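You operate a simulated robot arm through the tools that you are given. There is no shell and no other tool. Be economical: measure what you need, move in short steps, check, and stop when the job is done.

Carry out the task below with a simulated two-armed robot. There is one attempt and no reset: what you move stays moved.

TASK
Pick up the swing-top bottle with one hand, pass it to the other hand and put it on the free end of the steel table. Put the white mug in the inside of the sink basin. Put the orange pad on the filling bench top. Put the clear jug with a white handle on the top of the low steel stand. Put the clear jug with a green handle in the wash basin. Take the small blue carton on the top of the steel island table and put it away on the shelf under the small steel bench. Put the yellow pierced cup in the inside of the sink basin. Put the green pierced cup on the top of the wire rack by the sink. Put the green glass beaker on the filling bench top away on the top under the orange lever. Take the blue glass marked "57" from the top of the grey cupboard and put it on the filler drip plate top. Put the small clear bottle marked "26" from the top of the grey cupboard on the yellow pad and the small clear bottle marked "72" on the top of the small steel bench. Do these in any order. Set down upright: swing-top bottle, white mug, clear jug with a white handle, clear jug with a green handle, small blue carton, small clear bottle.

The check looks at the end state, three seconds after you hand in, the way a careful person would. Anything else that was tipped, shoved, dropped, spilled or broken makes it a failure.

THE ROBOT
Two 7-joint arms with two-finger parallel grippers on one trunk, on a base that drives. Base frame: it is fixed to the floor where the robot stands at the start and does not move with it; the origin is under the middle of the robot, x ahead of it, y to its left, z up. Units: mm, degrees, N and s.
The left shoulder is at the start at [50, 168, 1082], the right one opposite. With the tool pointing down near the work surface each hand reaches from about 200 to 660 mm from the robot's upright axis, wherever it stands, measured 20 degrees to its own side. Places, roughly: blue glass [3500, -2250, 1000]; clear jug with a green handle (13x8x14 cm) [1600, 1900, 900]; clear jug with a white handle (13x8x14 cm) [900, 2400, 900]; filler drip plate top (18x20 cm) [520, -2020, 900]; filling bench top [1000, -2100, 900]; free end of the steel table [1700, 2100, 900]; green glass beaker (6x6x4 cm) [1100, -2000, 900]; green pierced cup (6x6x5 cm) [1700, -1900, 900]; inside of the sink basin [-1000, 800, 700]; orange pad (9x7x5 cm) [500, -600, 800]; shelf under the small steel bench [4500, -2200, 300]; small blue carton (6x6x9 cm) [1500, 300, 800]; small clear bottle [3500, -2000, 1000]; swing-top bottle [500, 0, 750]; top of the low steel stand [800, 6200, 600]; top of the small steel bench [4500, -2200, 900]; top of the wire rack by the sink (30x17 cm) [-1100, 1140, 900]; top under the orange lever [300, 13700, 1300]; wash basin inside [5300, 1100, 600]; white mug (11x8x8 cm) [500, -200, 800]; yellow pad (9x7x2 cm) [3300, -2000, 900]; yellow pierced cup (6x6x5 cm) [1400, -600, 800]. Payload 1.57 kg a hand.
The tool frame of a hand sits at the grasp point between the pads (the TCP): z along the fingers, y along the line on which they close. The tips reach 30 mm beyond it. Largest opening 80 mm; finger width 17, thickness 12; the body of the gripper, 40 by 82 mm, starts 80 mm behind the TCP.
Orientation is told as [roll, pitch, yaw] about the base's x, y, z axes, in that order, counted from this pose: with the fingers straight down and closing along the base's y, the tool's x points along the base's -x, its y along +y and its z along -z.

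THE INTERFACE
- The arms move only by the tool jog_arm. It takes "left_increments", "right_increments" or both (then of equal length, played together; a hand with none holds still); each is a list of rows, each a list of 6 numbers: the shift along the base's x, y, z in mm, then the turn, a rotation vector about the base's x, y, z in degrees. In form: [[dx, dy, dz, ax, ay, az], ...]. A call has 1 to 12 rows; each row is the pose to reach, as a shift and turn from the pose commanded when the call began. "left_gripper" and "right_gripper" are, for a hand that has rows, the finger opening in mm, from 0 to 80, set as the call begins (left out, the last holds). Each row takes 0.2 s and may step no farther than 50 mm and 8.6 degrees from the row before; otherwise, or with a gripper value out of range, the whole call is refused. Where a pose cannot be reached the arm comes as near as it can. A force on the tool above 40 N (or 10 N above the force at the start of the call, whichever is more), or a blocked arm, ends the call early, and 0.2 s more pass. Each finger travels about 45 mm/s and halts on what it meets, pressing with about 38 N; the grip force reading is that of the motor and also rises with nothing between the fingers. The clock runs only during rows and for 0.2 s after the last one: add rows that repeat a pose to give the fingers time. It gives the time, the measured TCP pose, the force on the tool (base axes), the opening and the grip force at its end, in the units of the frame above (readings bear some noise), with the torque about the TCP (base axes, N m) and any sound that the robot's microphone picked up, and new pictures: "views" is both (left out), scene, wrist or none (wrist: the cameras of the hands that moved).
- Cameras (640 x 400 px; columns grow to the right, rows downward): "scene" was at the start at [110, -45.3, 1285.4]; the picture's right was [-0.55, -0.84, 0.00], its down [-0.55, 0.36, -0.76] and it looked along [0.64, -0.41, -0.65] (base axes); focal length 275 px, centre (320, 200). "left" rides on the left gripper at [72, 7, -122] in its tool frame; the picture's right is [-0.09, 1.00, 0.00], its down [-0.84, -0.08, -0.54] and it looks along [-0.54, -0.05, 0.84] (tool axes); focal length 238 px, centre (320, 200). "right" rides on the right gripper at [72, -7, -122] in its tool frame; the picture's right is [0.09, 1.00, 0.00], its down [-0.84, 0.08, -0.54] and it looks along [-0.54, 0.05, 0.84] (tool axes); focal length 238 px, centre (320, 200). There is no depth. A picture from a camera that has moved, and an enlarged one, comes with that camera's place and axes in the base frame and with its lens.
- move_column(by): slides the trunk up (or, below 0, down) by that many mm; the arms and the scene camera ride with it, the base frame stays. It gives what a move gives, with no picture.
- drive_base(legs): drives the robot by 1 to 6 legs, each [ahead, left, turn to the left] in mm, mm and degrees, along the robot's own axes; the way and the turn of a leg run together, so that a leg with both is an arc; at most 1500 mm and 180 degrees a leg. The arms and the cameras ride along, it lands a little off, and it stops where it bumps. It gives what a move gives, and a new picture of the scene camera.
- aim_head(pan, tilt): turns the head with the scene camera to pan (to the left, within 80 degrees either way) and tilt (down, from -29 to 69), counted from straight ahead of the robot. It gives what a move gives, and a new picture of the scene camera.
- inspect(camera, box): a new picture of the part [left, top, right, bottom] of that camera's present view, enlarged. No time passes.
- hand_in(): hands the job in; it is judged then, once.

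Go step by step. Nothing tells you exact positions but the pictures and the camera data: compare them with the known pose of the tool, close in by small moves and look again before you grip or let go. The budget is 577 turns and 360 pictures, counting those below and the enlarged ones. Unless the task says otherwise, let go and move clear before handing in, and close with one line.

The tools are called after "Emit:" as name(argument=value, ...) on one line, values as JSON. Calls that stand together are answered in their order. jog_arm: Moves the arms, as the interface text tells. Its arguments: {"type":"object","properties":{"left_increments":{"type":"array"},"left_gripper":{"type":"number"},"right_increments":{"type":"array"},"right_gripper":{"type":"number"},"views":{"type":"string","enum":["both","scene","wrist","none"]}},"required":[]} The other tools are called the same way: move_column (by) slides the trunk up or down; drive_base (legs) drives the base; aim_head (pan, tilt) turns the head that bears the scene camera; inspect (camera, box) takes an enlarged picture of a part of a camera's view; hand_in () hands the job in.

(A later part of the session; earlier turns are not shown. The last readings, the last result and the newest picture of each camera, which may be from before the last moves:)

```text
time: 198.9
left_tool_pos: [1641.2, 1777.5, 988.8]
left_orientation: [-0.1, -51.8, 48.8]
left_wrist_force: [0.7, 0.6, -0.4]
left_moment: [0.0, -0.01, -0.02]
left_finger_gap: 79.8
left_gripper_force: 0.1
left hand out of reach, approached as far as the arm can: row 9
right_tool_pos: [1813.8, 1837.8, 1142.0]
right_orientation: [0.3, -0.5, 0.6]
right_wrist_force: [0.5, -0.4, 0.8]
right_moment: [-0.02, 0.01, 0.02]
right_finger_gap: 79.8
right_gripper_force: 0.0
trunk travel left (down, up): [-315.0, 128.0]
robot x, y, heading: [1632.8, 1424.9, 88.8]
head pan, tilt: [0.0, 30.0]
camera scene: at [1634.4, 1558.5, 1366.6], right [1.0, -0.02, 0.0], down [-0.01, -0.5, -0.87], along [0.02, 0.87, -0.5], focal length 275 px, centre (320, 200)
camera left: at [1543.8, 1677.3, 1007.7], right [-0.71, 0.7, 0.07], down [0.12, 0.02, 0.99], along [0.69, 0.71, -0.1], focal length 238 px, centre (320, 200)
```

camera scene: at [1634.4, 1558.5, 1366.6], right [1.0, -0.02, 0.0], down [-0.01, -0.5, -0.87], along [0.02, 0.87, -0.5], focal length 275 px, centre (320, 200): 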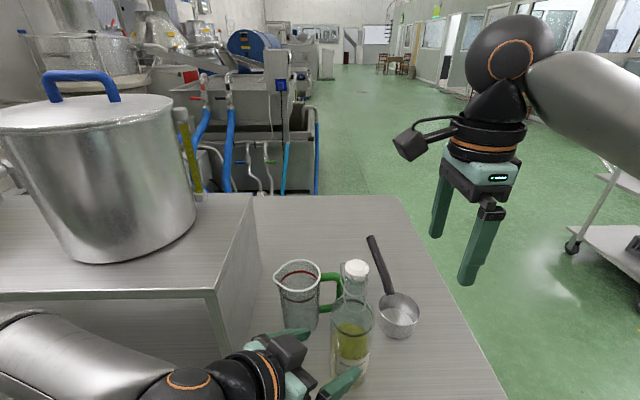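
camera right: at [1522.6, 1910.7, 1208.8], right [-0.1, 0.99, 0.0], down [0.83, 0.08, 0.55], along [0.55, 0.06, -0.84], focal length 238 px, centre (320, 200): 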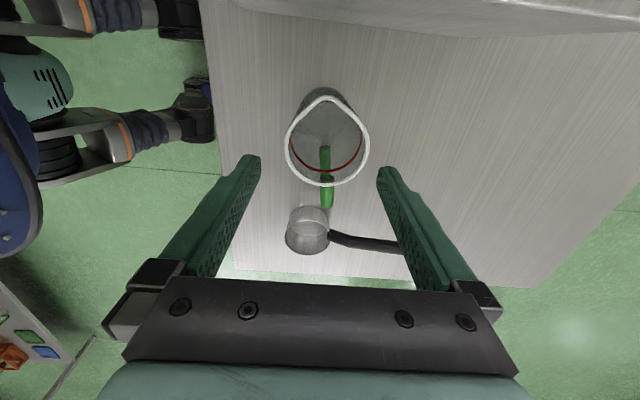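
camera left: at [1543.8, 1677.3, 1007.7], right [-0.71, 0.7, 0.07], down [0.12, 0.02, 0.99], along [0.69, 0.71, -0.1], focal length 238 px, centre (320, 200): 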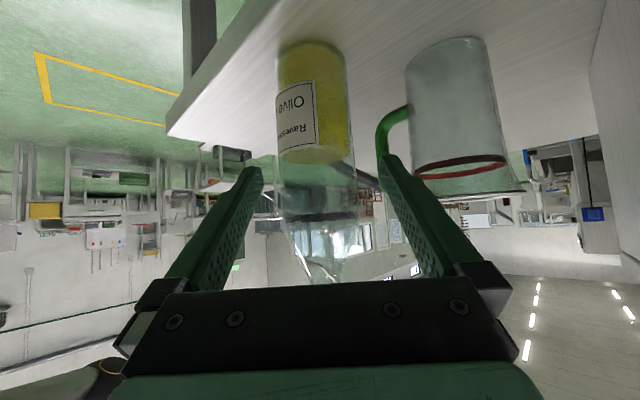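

The bottle stands well. The jug body looks ~79 mm, too wide, so I'll take it by the handle from above with the right hand (closing front-to-back). Clear the left hand and look from above the handle.

Emit:
jog_arm(left_increments=[[-40, 0, 10, 0, 0, 0], [-80, 0, 20, 0, 0, 0], [-120, 5, 30, 0, 0, 0], [-150, 10, 40, 0, 0, 0]], right_increments=[[-34, 25, 0, 0, 0, 0], [-67, 50, 0, 0, 0, 0], [-100, 75, -10, 0, 0, 0], [-134, 100, -30, 0, 0, 0]], right_gripper=56, views="both")

```text
time: 199.7
left_tool_pos: [1547.8, 1810.3, 1017.3]
left_orientation: [-1.6, -51.8, 47.0]
left_wrist_force: [17.6, -15.8, 0.9]
left_moment: [0.52, 0.49, 0.52]
left_finger_gap: 59.3
left_gripper_force: 0.0
left hand out of reach, approached as far as the arm can: row 1, 2, 3, 4
right_tool_pos: [1724.7, 1902.9, 1135.7]
right_orientation: [0.4, -0.4, 0.6]
right_wrist_force: [0.1, -0.6, 0.2]
right_moment: [0.01, -0.01, -0.03]
right_finger_gap: 56.2
right_gripper_force: 0.1
trunk travel left (down, up): [-315.0, 128.0]
robot x, y, heading: [1633.7, 1429.1, 88.4]
head pan, tilt: [0.0, 30.0]
stopped in row 4 (left hand): the force on the tool passed its limit at 53 N (the readings are from after the stop); the commanded pose is now the measured one
camera scene: at [1637.6, 1556.2, 1367.0], right [1.0, -0.02, 0.0], down [-0.01, -0.5, -0.87], along [0.02, 0.87, -0.5], focal length 275 px, centre (320, 200)
camera right: at [1652.6, 1895.3, 1256.1], right [-0.1, 0.99, 0.01], down [0.83, 0.08, 0.55], along [0.54, 0.06, -0.84], focal length 238 px, centre (320, 200)
camera left: at [1445.1, 1713.7, 1035.9], right [-0.67, 0.74, 0.06], down [0.11, 0.02, 0.99], along [0.73, 0.68, -0.09], focal length 238 px, centre (320, 200)
```

scene: 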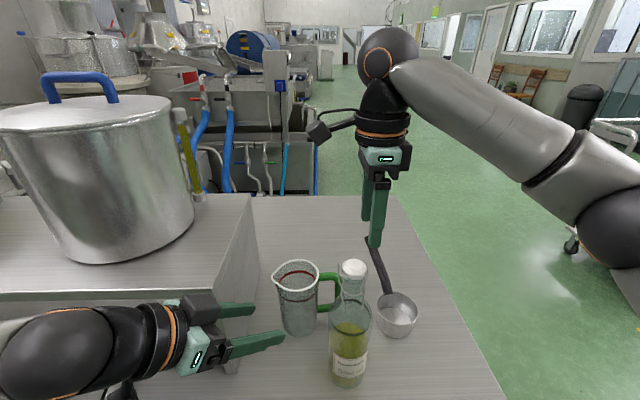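
right: 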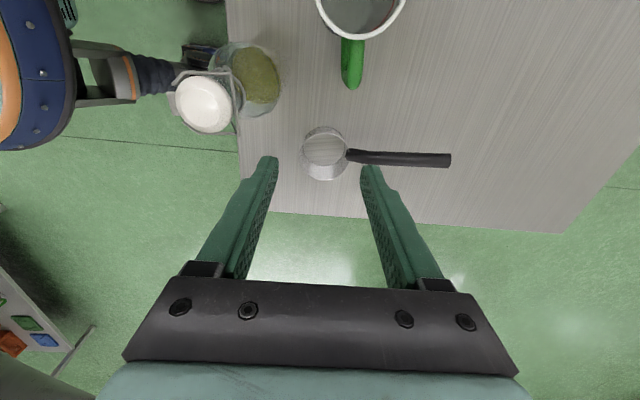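
left: 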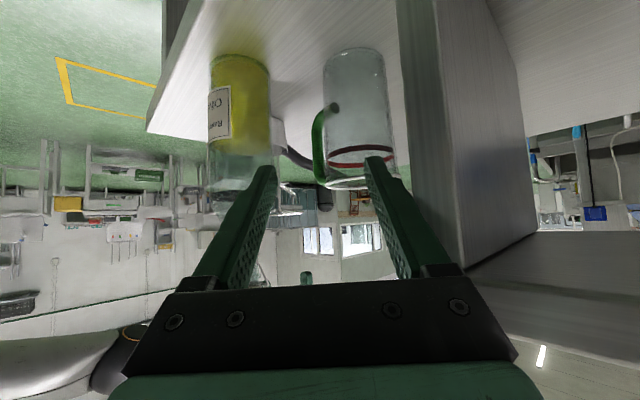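

The left hand nudged the riser (nothing seems to have moved). Back it off; put the right hand over the handle at about (1681,1935).

Emit:
jog_arm(left_increments=[[10, -15, 0, 0, 0, 0], [20, -30, 5, 0, 0, 0], [30, -35, 10, 0, 0, 0], [30, -35, 10, 0, 0, 0]], right_increments=[[-20, 15, -20, 0, 0, 0], [-44, 33, -40, 0, 0, 0], [-44, 33, -75, 0, 0, 0], [-44, 33, -75, 0, 0, 0]], views="wrist")

```text
time: 200.7
left_tool_pos: [1581.0, 1810.6, 1029.9]
left_orientation: [-1.2, -52.0, 47.7]
left_wrist_force: [-0.1, -0.1, 0.5]
left_moment: [0.03, 0.0, -0.01]
left_finger_gap: 80.0
left_gripper_force: 0.1
left hand out of reach, approached as far as the arm can: row 1, 2, 3, 4
right_tool_pos: [1675.8, 1938.4, 1059.7]
right_orientation: [0.2, -0.5, 0.6]
right_wrist_force: [-0.5, 0.8, 0.3]
right_moment: [0.0, -0.02, -0.01]
right_finger_gap: 56.0
right_gripper_force: 0.1
trunk travel left (down, up): [-315.0, 128.0]
robot x, y, heading: [1629.9, 1428.0, 88.6]
head pan, tilt: [0.0, 30.0]
camera right: at [1603.4, 1930.7, 1179.7], right [-0.1, 0.99, 0.0], down [0.83, 0.08, 0.55], along [0.55, 0.06, -0.84], focal length 238 px, centre (320, 200)
camera left: at [1479.8, 1712.6, 1048.6], right [-0.69, 0.72, 0.06], down [0.11, 0.02, 0.99], along [0.72, 0.69, -0.09], focal length 238 px, centre (320, 200)
```

right: 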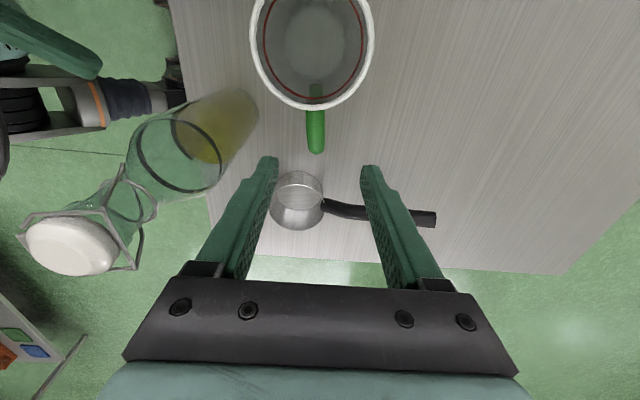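
left: 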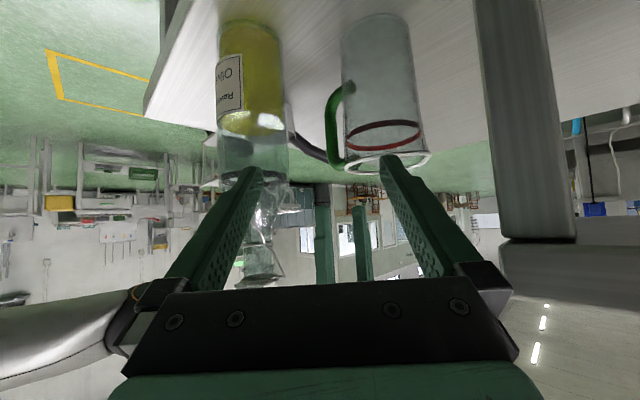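

Handle aligned; descend around it and grip.

Emit:
jog_arm(right_increments=[[6, -1, -40, 0, 0, 0], [6, -1, -80, 0, 0, 0], [6, -1, -105, 0, 0, 0], [6, -1, -118, 0, 0, 0], [6, -1, -118, 0, 0, 0]], views="wrist")

Emit:
jog_arm(right_increments=[[0, 0, 0, 0, 0, 0], [0, 0, 0, 0, 0, 0], [0, 0, 0, 0, 0, 0], [0, 0, 0, 0, 0, 0], [0, 0, 0, 0, 0, 0], [0, 0, 0, 0, 0, 0]], right_gripper=5, views="wrist")

```text
time: 201.9
left_tool_pos: [1580.9, 1809.2, 1028.3]
left_orientation: [-1.4, -51.8, 47.8]
left_wrist_force: [0.6, -1.1, 0.4]
left_moment: [-0.02, 0.01, -0.01]
left_finger_gap: 80.0
left_gripper_force: 0.0
right_tool_pos: [1682.6, 1936.2, 940.5]
right_orientation: [0.2, -0.5, 0.6]
right_wrist_force: [0.1, -0.4, 1.3]
right_moment: [0.0, 0.0, -0.01]
right_finger_gap: 56.0
right_gripper_force: 0.0
trunk travel left (down, up): [-315.0, 128.0]
robot x, y, heading: [1632.9, 1426.5, 88.7]
head pan, tilt: [0.0, 30.0]
camera right: at [1610.9, 1928.6, 1061.5], right [-0.1, 0.99, 0.0], down [0.83, 0.08, 0.55], along [0.55, 0.06, -0.84], focal length 238 px, centre (320, 200)
```

right: 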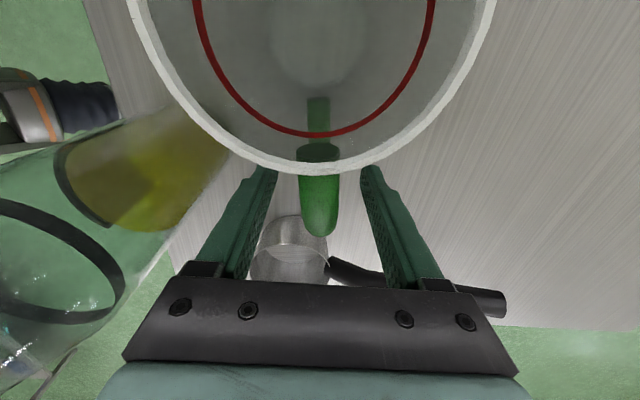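

```text
time: 203.3
left_tool_pos: [1581.0, 1809.0, 1029.6]
left_orientation: [-1.3, -51.9, 47.9]
left_wrist_force: [1.1, -0.5, 0.6]
left_moment: [-0.02, -0.03, 0.01]
left_finger_gap: 80.2
left_gripper_force: 0.0
right_tool_pos: [1683.0, 1936.3, 942.0]
right_orientation: [0.2, -0.6, 0.7]
right_wrist_force: [-0.7, 0.4, 1.1]
right_moment: [-0.04, 0.09, 0.0]
right_finger_gap: 15.4
right_gripper_force: 31.7
trunk travel left (down, up): [-315.0, 128.0]
robot x, y, heading: [1636.3, 1425.9, 88.9]
head pan, tilt: [0.0, 30.0]
camera right: at [1610.9, 1928.6, 1061.8], right [-0.1, 0.99, 0.0], down [0.83, 0.08, 0.55], along [0.55, 0.06, -0.84], focal length 238 px, centre (320, 200)
```

right: 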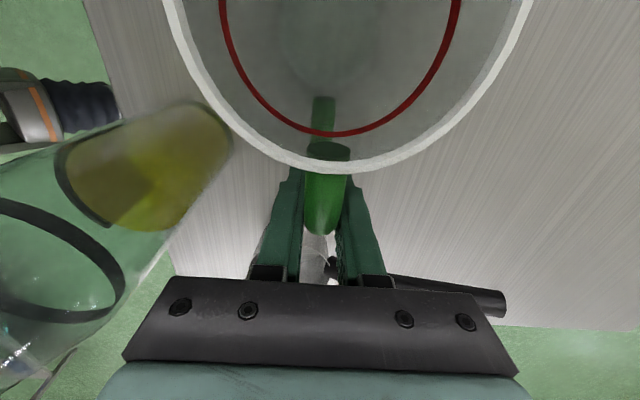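

Handle gripped (15 mm). Lift slowly and look.

Emit:
jog_arm(right_increments=[[0, 0, 0, 0, 0, 0], [0, 0, 4, 0, 0, 0], [0, 0, 10, 0, 0, 0], [0, 0, 18, 0, 0, 0], [0, 0, 30, 0, 0, 0], [0, 0, 45, 0, 0, 0], [0, 0, 45, 0, 0, 0]], views="both")

```text
time: 204.9
left_tool_pos: [1581.5, 1809.6, 1030.0]
left_orientation: [-1.4, -51.7, 47.8]
left_wrist_force: [0.3, -0.1, 0.2]
left_moment: [-0.04, -0.01, 0.01]
left_finger_gap: 80.0
left_gripper_force: 0.1
right_tool_pos: [1682.9, 1937.0, 986.6]
right_orientation: [0.2, -0.5, 0.5]
right_wrist_force: [0.5, 0.2, -0.3]
right_moment: [0.03, -0.06, 0.0]
right_finger_gap: 15.6
right_gripper_force: 31.1
trunk travel left (down, up): [-315.0, 128.0]
robot x, y, heading: [1629.3, 1426.3, 88.9]
head pan, tilt: [0.0, 30.0]
camera scene: at [1634.7, 1558.6, 1366.6], right [1.0, -0.02, 0.0], down [-0.01, -0.5, -0.87], along [0.02, 0.87, -0.5], focal length 275 px, centre (320, 200)
camera right: at [1611.4, 1929.8, 1107.6], right [-0.1, 0.99, 0.0], down [0.83, 0.08, 0.55], along [0.55, 0.06, -0.84], focal length 238 px, centre (320, 200)
```

scene: 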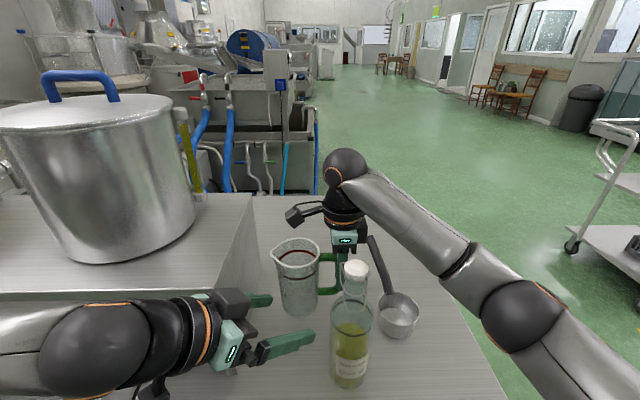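
right: 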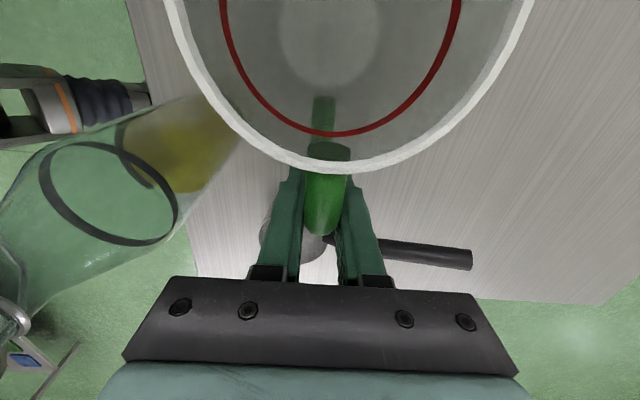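

The green jug is lifted upright. Raise it, back off, and drive around the table's right end to its far side to look for the white-handled jug.

Emit:
jog_arm(right_increments=[[0, 0, 45, 0, 0, 0], [0, 0, 90, 0, 0, 0], [0, 0, 130, 0, 0, 0], [0, -40, 150, 0, 0, 0], [0, -80, 155, 0, 0, 0]], views="none")

Emit:
drive_base(legs=[[-250, 0, 0], [0, -700, 0], [1500, 0, 0], [350, 0, 0]])

```text
time: 206.1
left_tool_pos: [1581.4, 1809.4, 1028.9]
left_orientation: [-1.4, -51.9, 47.7]
left_wrist_force: [0.3, -0.1, 0.8]
left_moment: [-0.01, 0.0, -0.03]
left_finger_gap: 80.3
left_gripper_force: 0.1
right_tool_pos: [1685.3, 1856.8, 1140.6]
right_orientation: [0.1, -0.5, 0.6]
right_wrist_force: [-0.3, -0.8, -0.9]
right_moment: [-0.01, -0.06, 0.01]
right_finger_gap: 15.4
right_gripper_force: 31.7
trunk travel left (down, up): [-315.0, 128.0]
robot x, y, heading: [1632.5, 1427.1, 88.7]
head pan, tilt: [0.0, 30.0]
```

```text
time: 223.0
left_tool_pos: [2355.8, 3394.6, 1028.7]
left_orientation: [-1.4, -51.8, 46.2]
left_wrist_force: [0.8, 0.4, 0.1]
left_moment: [-0.01, -0.01, -0.03]
left_finger_gap: 79.9
left_gripper_force: 0.1
right_tool_pos: [2458.8, 3439.3, 1140.6]
right_orientation: [0.2, -0.5, -0.9]
right_wrist_force: [-0.3, -0.1, -1.1]
right_moment: [-0.01, -0.07, -0.01]
right_finger_gap: 15.7
right_gripper_force: 31.2
trunk travel left (down, up): [-315.0, 128.0]
robot x, y, heading: [2394.3, 3009.8, 87.5]
head pan, tilt: [0.0, 30.0]
camera scene: at [2401.9, 3142.1, 1366.6], right [1.0, -0.05, 0.0], down [-0.03, -0.5, -0.87], along [0.04, 0.86, -0.5], focal length 275 px, centre (320, 200)
```

scene: 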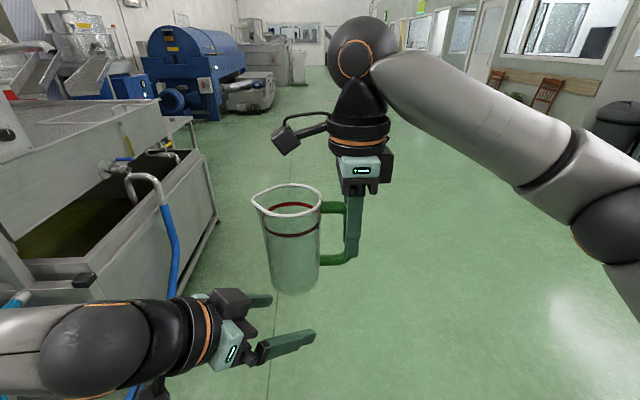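

Emit:
aim_head(pan=78, tilt=25)

```text
time: 224.5
left_tool_pos: [2355.6, 3393.4, 1029.7]
left_orientation: [-1.4, -51.8, 46.1]
left_wrist_force: [-0.5, -0.3, -0.1]
left_moment: [0.0, -0.01, 0.0]
left_finger_gap: 80.2
left_gripper_force: 0.1
right_tool_pos: [2459.9, 3438.2, 1141.1]
right_orientation: [0.2, -0.6, -0.9]
right_wrist_force: [-0.1, 0.2, -1.2]
right_moment: [-0.03, -0.06, -0.03]
right_finger_gap: 15.6
right_gripper_force: 30.9
trunk travel left (down, up): [-315.0, 128.0]
robot x, y, heading: [2393.0, 3011.2, 87.0]
head pan, tilt: [78.0, 25.0]
camera scene: at [2308.3, 3075.0, 1374.6], right [0.26, 0.97, 0.0], down [0.41, -0.11, -0.91], along [-0.88, 0.23, -0.42], focal length 275 px, centre (320, 200)
```

scene: 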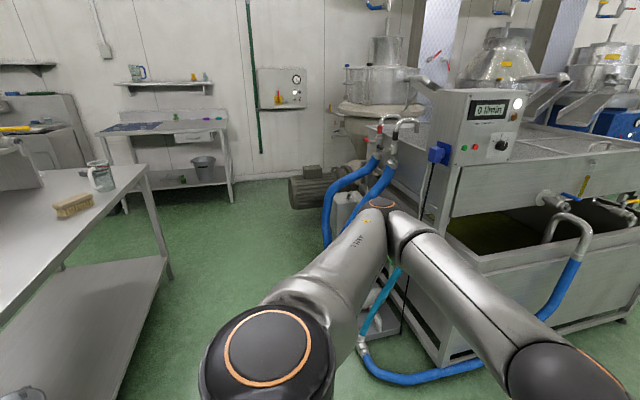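

The white-handled jug stands near the table's far-left corner, at about (800,2340). Turn to face −y and sidestep along the aisle.

Emit:
aim_head(pan=10, tilt=35)

Emit:
drive_base(legs=[[0, 0, -177], [0, -1400, 0]])

```text
time: 225.9
left_tool_pos: [2355.1, 3393.6, 1029.0]
left_orientation: [-1.4, -51.8, 46.2]
left_wrist_force: [-0.5, -0.3, 0.7]
left_moment: [0.0, -0.02, 0.01]
left_finger_gap: 80.1
left_gripper_force: 0.0
right_tool_pos: [2460.6, 3438.8, 1141.1]
right_orientation: [0.2, -0.5, -0.9]
right_wrist_force: [1.1, 0.2, 0.2]
right_moment: [-0.01, -0.07, 0.0]
right_finger_gap: 15.3
right_gripper_force: 31.5
trunk travel left (down, up): [-315.0, 128.0]
robot x, y, heading: [2397.3, 3011.0, 87.1]
head pan, tilt: [10.0, 35.0]
camera scene: at [2386.3, 3138.7, 1358.9], right [0.99, 0.12, 0.0], down [0.07, -0.57, -0.82], along [-0.1, 0.81, -0.57], focal length 275 px, centre (320, 200)
```

scene: 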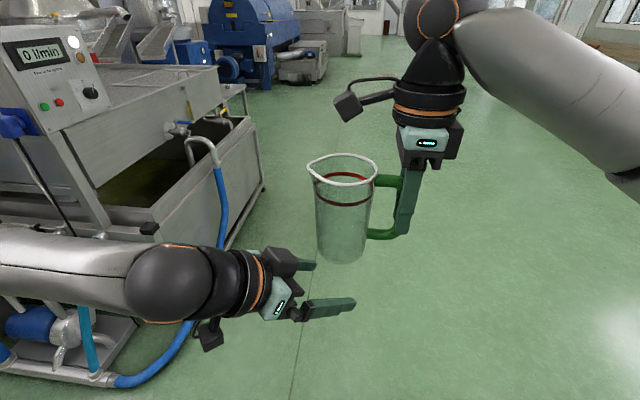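

```text
time: 245.6
left_tool_pos: [1060.0, 2626.7, 1027.7]
left_orientation: [-1.4, -51.8, -130.2]
left_wrist_force: [-0.3, -0.1, 0.1]
left_moment: [-0.01, 0.02, 0.0]
left_finger_gap: 79.9
left_gripper_force: 0.0
right_tool_pos: [957.1, 2574.7, 1140.7]
right_orientation: [0.3, -0.6, -177.3]
right_wrist_force: [0.5, -0.4, 0.1]
right_moment: [-0.02, 0.03, 0.04]
right_finger_gap: 15.3
right_gripper_force: 31.3
trunk travel left (down, up): [-315.0, 128.0]
robot x, y, heading: [995.5, 3009.6, -89.1]
head pan, tilt: [10.0, 35.0]
camera scene: at [1010.3, 2880.6, 1358.9], right [-0.98, -0.19, 0.0], down [-0.11, 0.56, -0.82], along [0.15, -0.8, -0.57], focal length 275 px, centre (320, 200)
```

scene: 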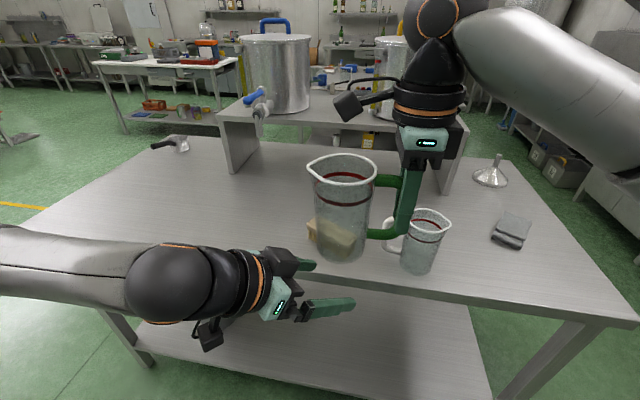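

The white-handled jug is at about (861,2400), handle toward +x (my left). Bring the left hand upright, then turn it for a front-back grip.

Emit:
jog_arm(left_increments=[[0, 0, 10, 6.26, -2.15, 4.64], [0, 0, 20, 12.5, -4.3, 9.28], [0, 0, 30, 18.8, -6.45, 13.9], [0, 0, 40, 25, -8.6, 18.6], [0, 0, 50, 31.3, -10.75, 23.2], [0, 0, 60, 37.6, -12.9, 27.8], [0, 0, 70, 43.8, -15.05, 32.5], [0, 0, 80, 50.1, -17.2, 37.1]], views="none")

Emit:
jog_arm(left_increments=[[0, 0, 0, 0, 0, 8], [0, 0, 0, 0, 0, 16], [0, 0, 0, 0, 0, 24], [0, 0, 0, 0, 0, 32], [0, 0, 0, 0, 0, 40], [0, 0, 0, 0, 0, 48], [0, 0, 0, 0, 0, 56], [0, 0, 0, 0, 0, 64], [0, 0, 0, 0, 0, 72], [0, 0, 0, 0, 0, 80], [0, 0, 0, 0, 0, 88]], left_gripper=56, views="scene")

```text
time: 247.4
left_tool_pos: [1059.8, 2627.1, 1109.9]
left_orientation: [-2.5, 0.2, -89.8]
left_wrist_force: [1.7, 4.6, -2.8]
left_moment: [-0.3, 0.13, 0.05]
left_finger_gap: 80.0
left_gripper_force: 0.0
right_tool_pos: [956.3, 2573.6, 1141.1]
right_orientation: [0.1, -0.5, -177.7]
right_wrist_force: [-13.4, -15.1, 4.6]
right_moment: [1.76, -2.01, -1.08]
right_finger_gap: 18.3
right_gripper_force: 32.7
trunk travel left (down, up): [-315.0, 128.0]
robot x, y, heading: [995.5, 3006.0, -89.6]
head pan, tilt: [10.0, 35.0]
```

```text
time: 249.8
left_tool_pos: [1058.8, 2626.5, 1108.5]
left_orientation: [-2.5, 0.2, -1.7]
left_wrist_force: [-2.1, 4.1, -0.7]
left_moment: [-0.37, -0.17, -0.15]
left_finger_gap: 55.9
left_gripper_force: 0.0
right_tool_pos: [957.1, 2573.7, 1141.6]
right_orientation: [0.3, -0.4, -177.2]
right_wrist_force: [1.9, -4.3, -0.1]
right_moment: [0.25, 0.12, -0.38]
right_finger_gap: 17.7
right_gripper_force: 32.0
trunk travel left (down, up): [-315.0, 128.0]
robot x, y, heading: [994.5, 3003.9, -89.5]
head pan, tilt: [10.0, 35.0]
camera scene: at [1010.4, 2880.6, 1358.9], right [-0.98, -0.19, 0.0], down [-0.11, 0.56, -0.82], along [0.15, -0.8, -0.57], focal length 275 px, centre (320, 200)
```

scene: 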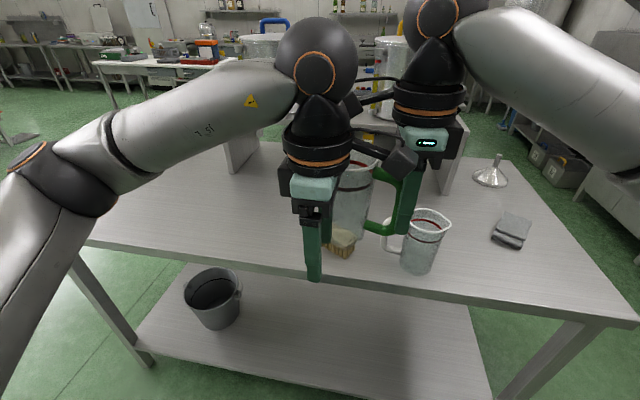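

The left hand is pressing on the held green jug; move it away to the left at once.

Emit:
jog_arm(left_increments=[[10, 30, 0, 0, 0, 0], [40, 45, 0, 0, 0, 0], [80, 50, 0, 0, 0, 0], [120, 50, 0, 0, 0, 0], [160, 50, 0, 0, 0, 0]], views="both")

Emit:
inspect(camera="right", box=[0, 0, 640, 400])

```text
time: 251.0
left_tool_pos: [1219.8, 2678.4, 1111.9]
left_orientation: [-2.4, 0.1, -1.9]
left_wrist_force: [-0.6, -0.7, 0.0]
left_moment: [-0.01, -0.03, 0.01]
left_finger_gap: 56.1
left_gripper_force: 0.0
right_tool_pos: [957.6, 2574.7, 1141.2]
right_orientation: [0.3, -0.5, -177.3]
right_wrist_force: [1.9, 0.2, -1.1]
right_moment: [0.01, 0.05, 0.02]
right_finger_gap: 15.5
right_gripper_force: 31.4
trunk travel left (down, up): [-315.0, 128.0]
robot x, y, heading: [994.2, 3006.5, -89.3]
head pan, tilt: [10.0, 35.0]
camera scene: at [1011.0, 2881.0, 1358.9], right [-0.98, -0.19, 0.0], down [-0.11, 0.56, -0.82], along [0.15, -0.81, -0.57], focal length 275 px, centre (320, 200)
camera left: at [1148.9, 2691.6, 1233.4], right [0.12, 0.99, -0.04], down [0.84, -0.08, 0.54], along [0.53, -0.1, -0.84], focal length 238 px, centre (320, 200)
```

scene: 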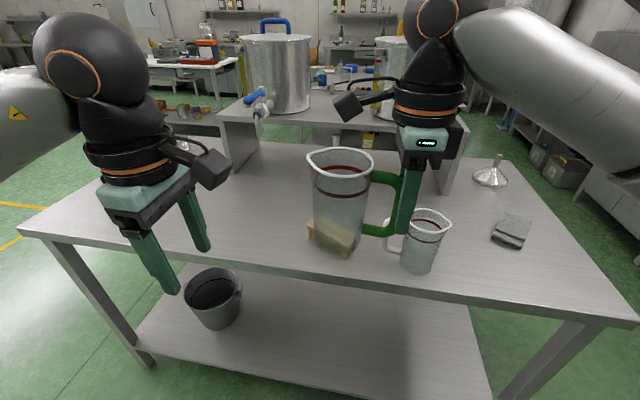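
left: 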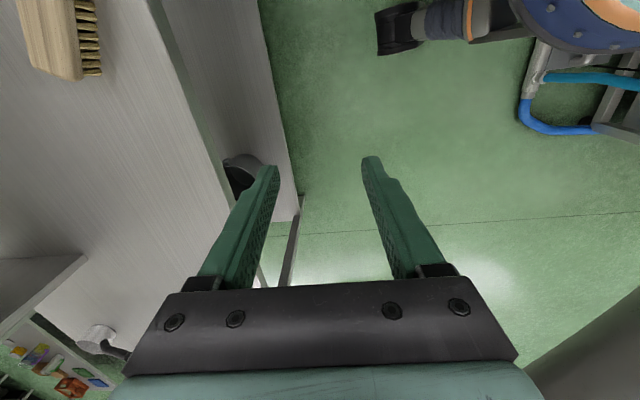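

```text
1.00 times, centred on (320, 200) of right (not enlarged: the box is as wide or as high as the picture)
camera zoom: at [1031.6, 2586.7, 1261.7], right [0.14, -0.99, 0.0], down [-0.83, -0.11, 0.55], along [-0.54, -0.08, -0.84], focal length 238 px, centre (320, 200)
```

zoom: 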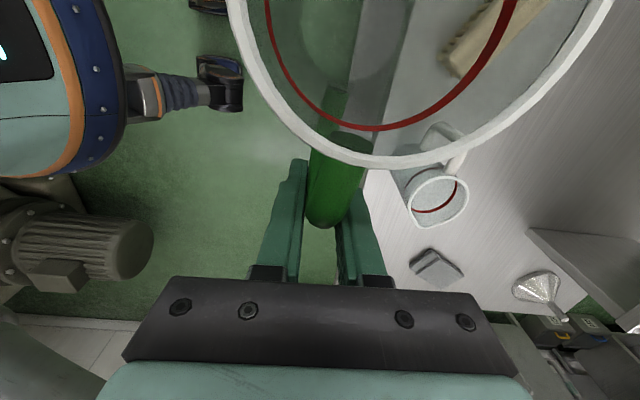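

The jug is still well held. Shift the right hand outward, then drive so the white jug lies in front of the left hand.

Emit:
jog_arm(right_increments=[[-40, 0, 10, 0, 0, 0], [-80, 0, 20, 0, 0, 0], [-120, 0, 20, 0, 0, 0], [-150, 0, 20, 0, 0, 0]], views="none")

Emit:
drive_base(legs=[[0, -190, 0], [110, 0, 0]])

```text
time: 252.0
left_tool_pos: [1218.4, 2677.2, 1112.1]
left_orientation: [-2.4, 0.2, -1.8]
left_wrist_force: [-0.2, -0.1, 0.1]
left_moment: [0.04, 0.01, -0.02]
left_finger_gap: 56.0
left_gripper_force: 0.0
right_tool_pos: [805.9, 2575.2, 1161.6]
right_orientation: [0.2, -0.4, -177.3]
right_wrist_force: [-0.8, -0.5, -0.4]
right_moment: [-0.02, 0.07, -0.01]
right_finger_gap: 15.9
right_gripper_force: 31.4
trunk travel left (down, up): [-315.0, 128.0]
robot x, y, heading: [997.1, 3005.5, -89.1]
head pan, tilt: [10.0, 35.0]
```

```text
time: 255.1
left_tool_pos: [1028.2, 2567.5, 1111.4]
left_orientation: [-2.4, 0.2, -1.9]
left_wrist_force: [-0.1, -0.6, -0.1]
left_moment: [0.01, 0.01, 0.0]
left_finger_gap: 56.2
left_gripper_force: 0.1
right_tool_pos: [617.4, 2464.1, 1162.0]
right_orientation: [0.1, -0.5, -177.3]
right_wrist_force: [-0.9, -0.4, -0.7]
right_moment: [0.02, 0.07, 0.0]
right_finger_gap: 15.6
right_gripper_force: 31.1
trunk travel left (down, up): [-315.0, 128.0]
robot x, y, heading: [805.3, 2895.2, -89.2]
head pan, tilt: [10.0, 35.0]
camera scene: at [820.7, 2769.6, 1358.7], right [-0.98, -0.18, 0.0], down [-0.11, 0.56, -0.82], along [0.15, -0.8, -0.57], focal length 275 px, centre (320, 200)
```

scene: 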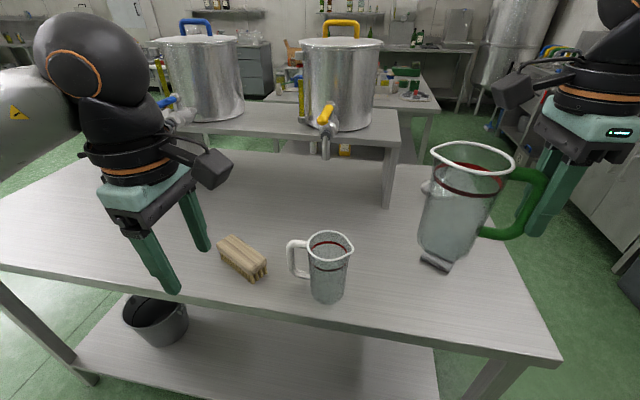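

Emit:
jog_arm(left_increments=[[-20, -40, -10, 0.6, 0, 0], [-40, -80, -20, 1.2, 0, 0.5], [-60, -120, -30, 1.8, 0, 1], [-75, -155, -40, 2.4, 0, 1.5], [-82, -177, -50, 2.4, 0, 1.9]], views="wrist")

```text
time: 256.3
left_tool_pos: [946.1, 2388.9, 1059.2]
left_orientation: [0.1, 0.1, 0.1]
left_wrist_force: [0.0, -0.2, 0.0]
left_moment: [-0.06, 0.03, 0.01]
left_finger_gap: 56.0
left_gripper_force: 0.0
right_tool_pos: [616.0, 2465.2, 1161.5]
right_orientation: [0.2, -0.4, -177.4]
right_wrist_force: [-0.2, -0.4, -0.6]
right_moment: [-0.01, 0.07, -0.01]
right_finger_gap: 15.6
right_gripper_force: 31.7
trunk travel left (down, up): [-315.0, 128.0]
robot x, y, heading: [802.6, 2900.0, -89.3]
head pan, tilt: [10.0, 35.0]
camera left: at [874.9, 2395.1, 1182.4], right [0.09, 1.0, 0.0], down [0.84, -0.08, 0.54], along [0.54, -0.05, -0.84], focal length 238 px, centre (320, 200)
```

left: 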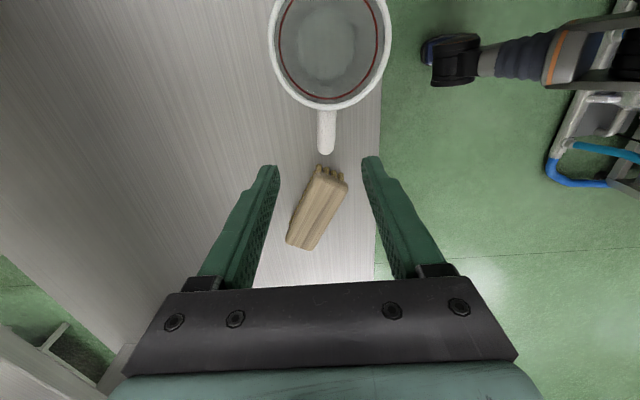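

Handle bar at about (953,2394). Shift and descend, then grip.

Emit:
jog_arm(left_increments=[[7, 5, -40, 0, 0, 0], [7, 5, -80, 0, 0, 0], [7, 5, -105, 0, 0, 0], [7, 5, -118, 0, 0, 0], [7, 5, -118, 0, 0, 0]], views="wrist")

Emit:
jog_arm(left_increments=[[0, 0, 0, 0, 0, 0], [0, 0, 0, 0, 0, 0], [0, 0, 0, 0, 0, 0], [0, 0, 0, 0, 0, 0], [0, 0, 0, 0, 0, 0], [0, 0, 0, 0, 0, 0], [0, 0, 5, 0, 0, 0], [0, 0, 15, 0, 0, 0], [0, 0, 30, 0, 0, 0]], left_gripper=5, views="both")

```text
time: 257.5
left_tool_pos: [953.9, 2393.3, 941.4]
left_orientation: [0.0, 0.2, 0.0]
left_wrist_force: [-0.5, -0.2, -0.3]
left_moment: [0.0, 0.07, 0.01]
left_finger_gap: 56.0
left_gripper_force: 0.0
right_tool_pos: [616.5, 2464.3, 1162.9]
right_orientation: [0.3, -0.5, -177.5]
right_wrist_force: [0.3, -0.7, -1.4]
right_moment: [-0.01, 0.06, 0.0]
right_finger_gap: 15.6
right_gripper_force: 31.3
trunk travel left (down, up): [-315.0, 128.0]
robot x, y, heading: [804.7, 2900.4, -89.0]
head pan, tilt: [10.0, 35.0]
camera left: at [883.2, 2399.9, 1064.8], right [0.09, 1.0, 0.0], down [0.84, -0.08, 0.54], along [0.54, -0.05, -0.84], focal length 238 px, centre (320, 200)
```

left: 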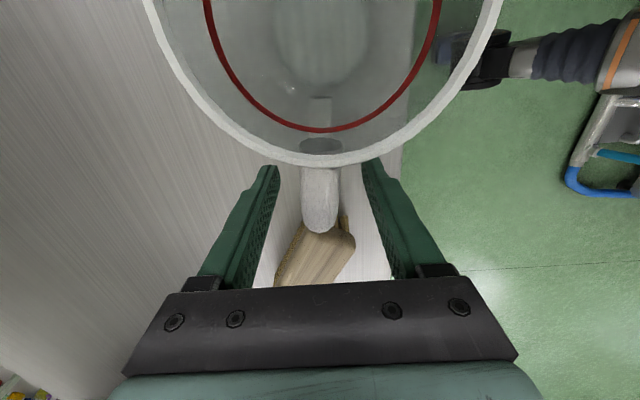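

```text
time: 259.5
left_tool_pos: [954.5, 2393.8, 973.3]
left_orientation: [0.0, 0.2, 0.1]
left_wrist_force: [0.3, -0.7, -0.7]
left_moment: [0.03, -0.03, 0.0]
left_finger_gap: 15.4
left_gripper_force: 31.2
right_tool_pos: [617.7, 2464.3, 1162.8]
right_orientation: [0.3, -0.4, -177.5]
right_wrist_force: [-0.1, 0.1, -1.4]
right_moment: [0.03, 0.06, -0.02]
right_finger_gap: 15.5
right_gripper_force: 30.9
trunk travel left (down, up): [-315.0, 128.0]
robot x, y, heading: [804.9, 2901.5, -89.2]
head pan, tilt: [10.0, 35.0]
camera scene: at [820.6, 2770.6, 1358.9], right [-0.98, -0.18, 0.0], down [-0.11, 0.56, -0.82], along [0.15, -0.81, -0.57], focal length 275 px, centre (320, 200)
camera left: at [882.8, 2400.2, 1096.3], right [0.09, 1.0, 0.0], down [0.84, -0.08, 0.54], along [0.54, -0.05, -0.84], focal length 238 px, centre (320, 200)
```

scene: 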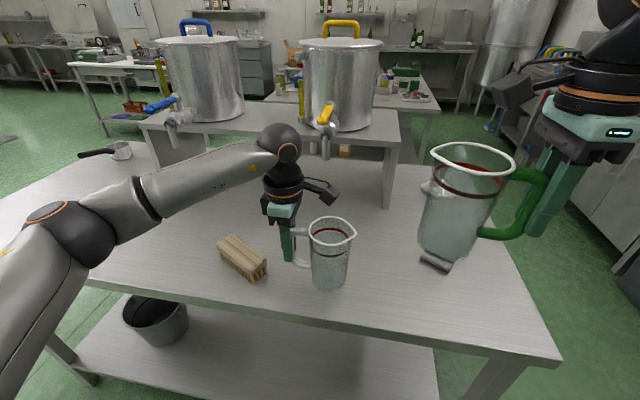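
left: 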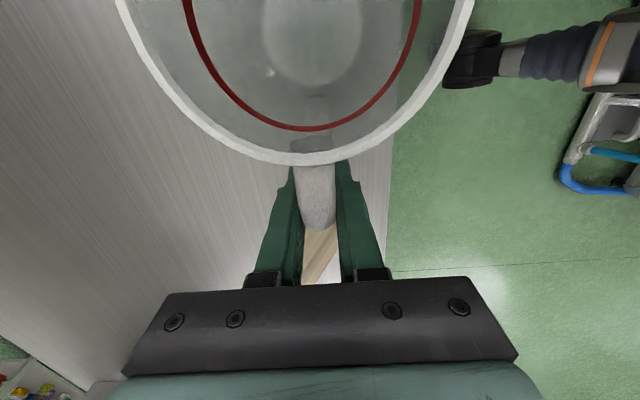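

Both jugs are held. Raise the left one and drive back to the open aisle, then look down the room for the stand.

Emit:
jog_arm(left_increments=[[0, 0, 45, 0, 0, 0], [0, 0, 90, 0, 0, 0], [20, 30, 130, 0, 0, 0], [40, 60, 160, 0, 0, 0], [60, 60, 170, 0, 0, 0]], views="none")

Emit:
drive_base(legs=[[-110, 0, 0], [0, 1500, 0], [0, 150, 0], [0, 0, 179]])

```text
refused: row 3 steps farther than a row can; nothing moved
```

```text
time: 282.0
left_tool_pos: [2270.2, 3534.3, 973.7]
left_orientation: [0.0, 0.2, 178.3]
left_wrist_force: [0.1, -0.7, -0.9]
left_moment: [0.02, 0.04, 0.03]
left_finger_gap: 15.6
left_gripper_force: 32.2
right_tool_pos: [2604.6, 3452.5, 1161.4]
right_orientation: [0.1, -0.5, 1.0]
right_wrist_force: [0.5, -0.6, -0.7]
right_moment: [0.02, -0.1, 0.01]
right_finger_gap: 15.7
right_gripper_force: 31.1
trunk travel left (down, up): [-315.0, 128.0]
robot x, y, heading: [2407.1, 3029.9, 89.1]
head pan, tilt: [10.0, 35.0]
camera scene: at [2390.8, 3155.1, 1358.9], right [0.99, 0.16, 0.0], down [0.09, -0.57, -0.82], along [-0.13, 0.81, -0.57], focal length 275 px, centre (320, 200)
```

scene: 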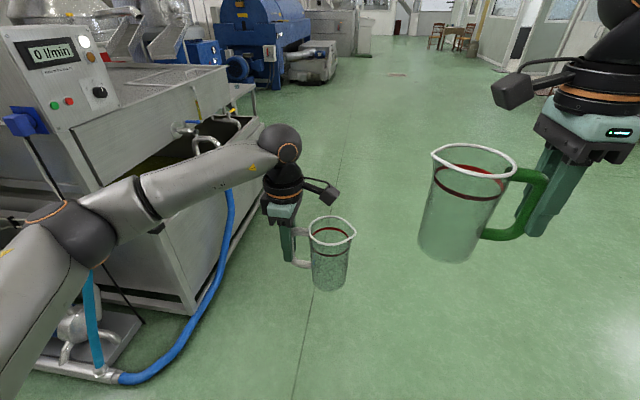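

That slip was harmless (jug cleared the edge). Raise the left jug properly first.

Emit:
jog_arm(left_increments=[[0, 0, 45, 0, 0, 0], [0, 0, 90, 0, 0, 0], [0, -20, 130, 0, 0, 0], [0, -50, 160, 0, 0, 0], [0, -80, 170, 0, 0, 0]], views="none")

```text
time: 283.2
left_tool_pos: [2269.7, 3453.7, 1144.2]
left_orientation: [0.1, 0.2, 178.6]
left_wrist_force: [1.0, -0.6, -1.2]
left_moment: [0.01, 0.07, -0.01]
left_finger_gap: 15.3
left_gripper_force: 30.8
right_tool_pos: [2603.4, 3453.2, 1162.8]
right_orientation: [0.3, -0.5, 1.1]
right_wrist_force: [-0.3, -0.4, -1.3]
right_moment: [-0.03, -0.04, 0.01]
right_finger_gap: 15.5
right_gripper_force: 31.1
trunk travel left (down, up): [-315.0, 128.0]
robot x, y, heading: [2400.7, 3027.6, 89.1]
head pan, tilt: [10.0, 35.0]
```

Emit:
drive_base(legs=[[0, -150, 0], [1500, 0, 0], [1000, 0, 0]])

Emit:
aim_head(pan=60, tilt=15)

```text
time: 297.1
left_tool_pos: [2497.8, 5985.5, 1142.8]
left_orientation: [0.0, 0.1, 177.8]
left_wrist_force: [-0.5, 0.5, -1.3]
left_moment: [-0.01, 0.05, -0.04]
left_finger_gap: 15.5
left_gripper_force: 31.1
right_tool_pos: [2830.7, 5980.7, 1160.9]
right_orientation: [0.2, -0.4, 0.4]
right_wrist_force: [-0.5, 0.0, -1.4]
right_moment: [0.01, -0.06, 0.01]
right_finger_gap: 15.6
right_gripper_force: 31.2
trunk travel left (down, up): [-315.0, 128.0]
robot x, y, heading: [2627.2, 5555.6, 88.4]
head pan, tilt: [10.0, 35.0]
camera scene: at [2615.2, 5685.1, 1358.8], right [0.99, 0.15, 0.0], down [0.08, -0.57, -0.82], along [-0.12, 0.81, -0.57], focal length 275 px, centre (320, 200)
```

scene: 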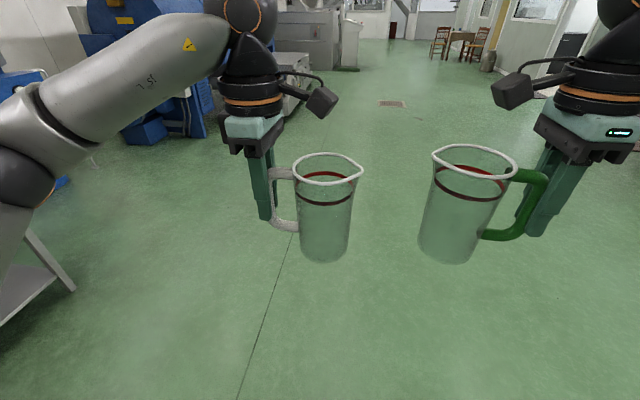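

```text
time: 298.3
left_tool_pos: [2497.7, 5984.2, 1142.9]
left_orientation: [0.1, 0.2, 177.7]
left_wrist_force: [0.8, 0.4, -0.1]
left_moment: [0.0, 0.04, 0.01]
left_finger_gap: 15.2
left_gripper_force: 31.6
right_tool_pos: [2832.2, 5981.2, 1163.0]
right_orientation: [0.1, -0.5, 0.3]
right_wrist_force: [-0.6, 0.6, -0.4]
right_moment: [-0.01, -0.02, 0.03]
right_finger_gap: 15.6
right_gripper_force: 30.7
trunk travel left (down, up): [-315.0, 128.0]
robot x, y, heading: [2632.5, 5557.4, 88.5]
head pan, tilt: [60.0, 15.0]
camera scene: at [2548.6, 5646.7, 1390.8], right [0.52, 0.85, 0.0], down [0.22, -0.14, -0.97], along [-0.82, 0.51, -0.26], focal length 275 px, centre (320, 200)
```

scene: 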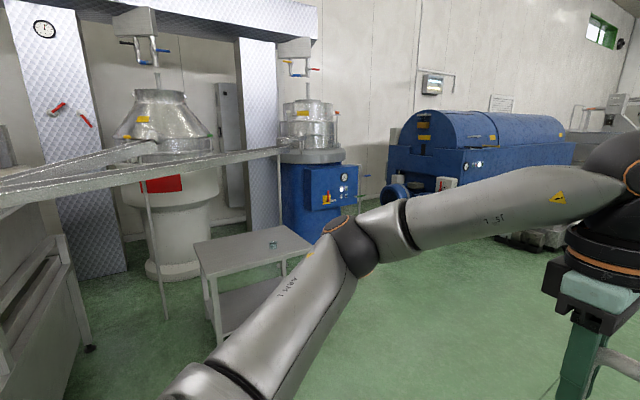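

The low stand's top spans about x 624…1108, y 5817…6480 (z≈600), with a small thing at its far-right. I'll drive to face it from the east.

Emit:
drive_base(legs=[[590, 0, 0], [0, 0, 91.5], [950, 0, 0]])

Emit:
aim_head(pan=0, tilt=40)

```text
time: 310.1
left_tool_pos: [1289.3, 5986.3, 1143.7]
left_orientation: [0.0, 0.2, -90.1]
left_wrist_force: [-0.4, -1.1, -0.4]
left_moment: [-0.03, 0.02, -0.03]
left_finger_gap: 15.6
left_gripper_force: 31.3
right_tool_pos: [1282.0, 6319.7, 1163.3]
right_orientation: [0.2, -0.5, 92.5]
right_wrist_force: [-0.5, 0.8, -0.9]
right_moment: [0.07, -0.03, -0.03]
right_finger_gap: 15.4
right_gripper_force: 30.8
trunk travel left (down, up): [-315.0, 128.0]
robot x, y, heading: [1716.3, 6131.4, -179.5]
head pan, tilt: [60.0, 15.0]
camera scene: at [1626.2, 6051.0, 1390.8], right [-0.87, 0.49, 0.0], down [0.13, 0.23, -0.97], along [-0.48, -0.84, -0.26], focal length 275 px, centre (320, 200)
```

scene: 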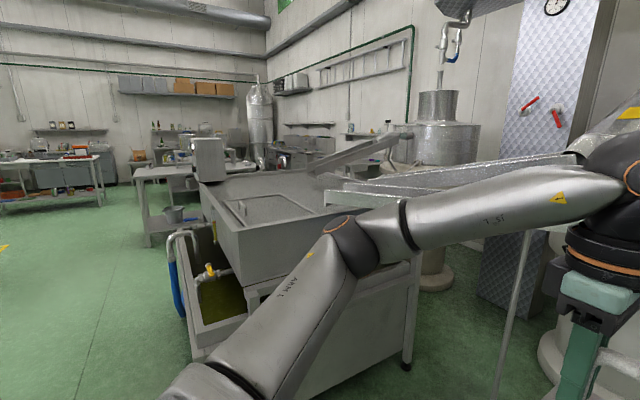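

```text
time: 311.4
left_tool_pos: [1290.0, 5984.9, 1143.2]
left_orientation: [0.0, 0.1, -90.2]
left_wrist_force: [-0.3, -0.9, -0.6]
left_moment: [-0.04, -0.01, 0.0]
left_finger_gap: 15.2
left_gripper_force: 31.6
right_tool_pos: [1283.5, 6321.0, 1162.5]
right_orientation: [0.2, -0.5, 92.5]
right_wrist_force: [0.5, -0.1, -0.2]
right_moment: [0.03, 0.02, -0.04]
right_finger_gap: 15.3
right_gripper_force: 30.5
trunk travel left (down, up): [-315.0, 128.0]
robot x, y, heading: [1716.6, 6131.4, -179.7]
head pan, tilt: [0.0, 40.0]
camera scene: at [1587.5, 6131.5, 1351.3], right [-0.01, 1.0, 0.0], down [0.64, 0.01, -0.77], along [-0.77, -0.01, -0.64], focal length 275 px, centre (320, 200)
```

scene: 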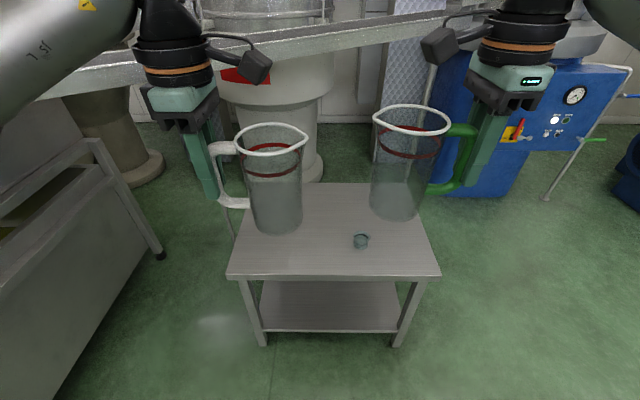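

Stand top: x 576…1069, y 5830…6505, with a small glass at (916,6268). Lower the trunk and drive closer; the white jug goes to about (950,6050).

Emit:
move_column(by=-165)

Emit:
drive_base(legs=[[300, 0, 0]])

```text
time: 313.3
left_tool_pos: [1290.0, 5985.6, 977.8]
left_orientation: [0.0, 0.2, -90.1]
left_wrist_force: [0.5, 0.3, -0.7]
left_moment: [-0.06, -0.01, 0.01]
left_finger_gap: 15.6
left_gripper_force: 31.4
right_tool_pos: [1282.2, 6320.9, 996.6]
right_orientation: [0.2, -0.6, 92.5]
right_wrist_force: [-0.3, 0.2, -0.6]
right_moment: [0.07, -0.04, -0.02]
right_finger_gap: 15.3
right_gripper_force: 31.2
trunk travel left (down, up): [-150.0, 293.0]
robot x, y, heading: [1716.9, 6129.8, -179.5]
head pan, tilt: [0.0, 40.0]
```

```text
time: 315.3
left_tool_pos: [994.2, 5983.7, 977.7]
left_orientation: [-0.1, 0.3, -90.3]
left_wrist_force: [-0.4, -0.2, -0.3]
left_moment: [-0.07, -0.01, 0.0]
left_finger_gap: 15.4
left_gripper_force: 30.8
right_tool_pos: [987.1, 6320.8, 996.8]
right_orientation: [0.2, -0.5, 92.3]
right_wrist_force: [0.0, 0.6, -1.0]
right_moment: [0.05, 0.03, 0.0]
right_finger_gap: 15.5
right_gripper_force: 31.0
trunk travel left (down, up): [-150.0, 293.0]
robot x, y, heading: [1415.5, 6132.8, -179.5]
head pan, tilt: [0.0, 40.0]
camera scene: at [1291.6, 6129.9, 1186.3], right [-0.01, 1.0, 0.0], down [0.64, 0.0, -0.77], along [-0.77, 0.0, -0.64], focal length 275 px, centre (320, 200)
```

scene: 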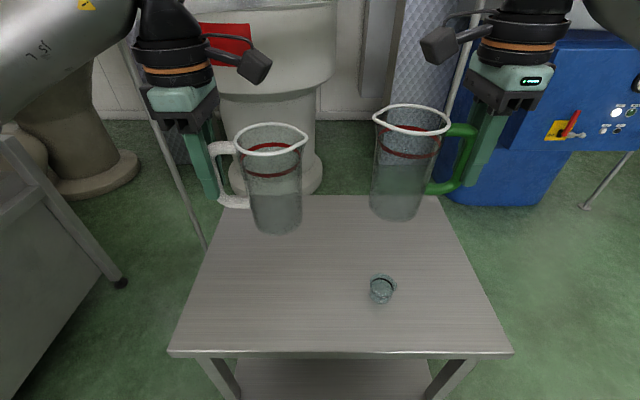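

Emit:
jog_arm(left_increments=[[-10, 0, -40, 0, 0, 0], [-20, 0, -80, 0, 0, 0], [-30, 0, -120, 0, 0, 0], [-34, 0, -165, 0, 0, 0], [-34, 0, -210, 0, 0, 0], [-34, 0, -245, 0, 0, 0], [-34, 0, -262, 0, 0, 0], [-34, 0, -262, 0, 0, 0]], views="scene")

```text
time: 317.1
left_tool_pos: [959.3, 5984.0, 716.9]
left_orientation: [0.0, 0.2, -90.3]
left_wrist_force: [-0.1, -0.5, -1.8]
left_moment: [-0.06, 0.05, -0.01]
left_finger_gap: 15.3
left_gripper_force: 30.9
right_tool_pos: [987.9, 6319.8, 997.7]
right_orientation: [0.2, -0.5, 92.3]
right_wrist_force: [-0.6, -0.2, -1.4]
right_moment: [0.01, 0.03, -0.02]
right_finger_gap: 15.5
right_gripper_force: 30.9
trunk travel left (down, up): [-150.0, 293.0]
robot x, y, heading: [1417.5, 6129.5, -179.7]
head pan, tilt: [0.0, 40.0]
camera scene: at [1291.8, 6129.9, 1186.3], right [-0.01, 1.0, 0.0], down [0.64, 0.0, -0.77], along [-0.77, 0.0, -0.64], focal length 275 px, centre (320, 200)
```

scene: 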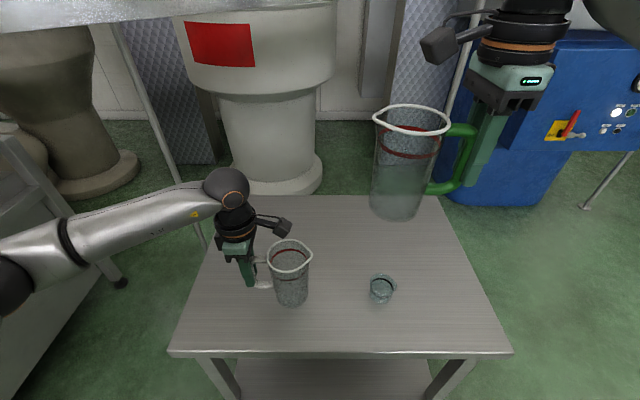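

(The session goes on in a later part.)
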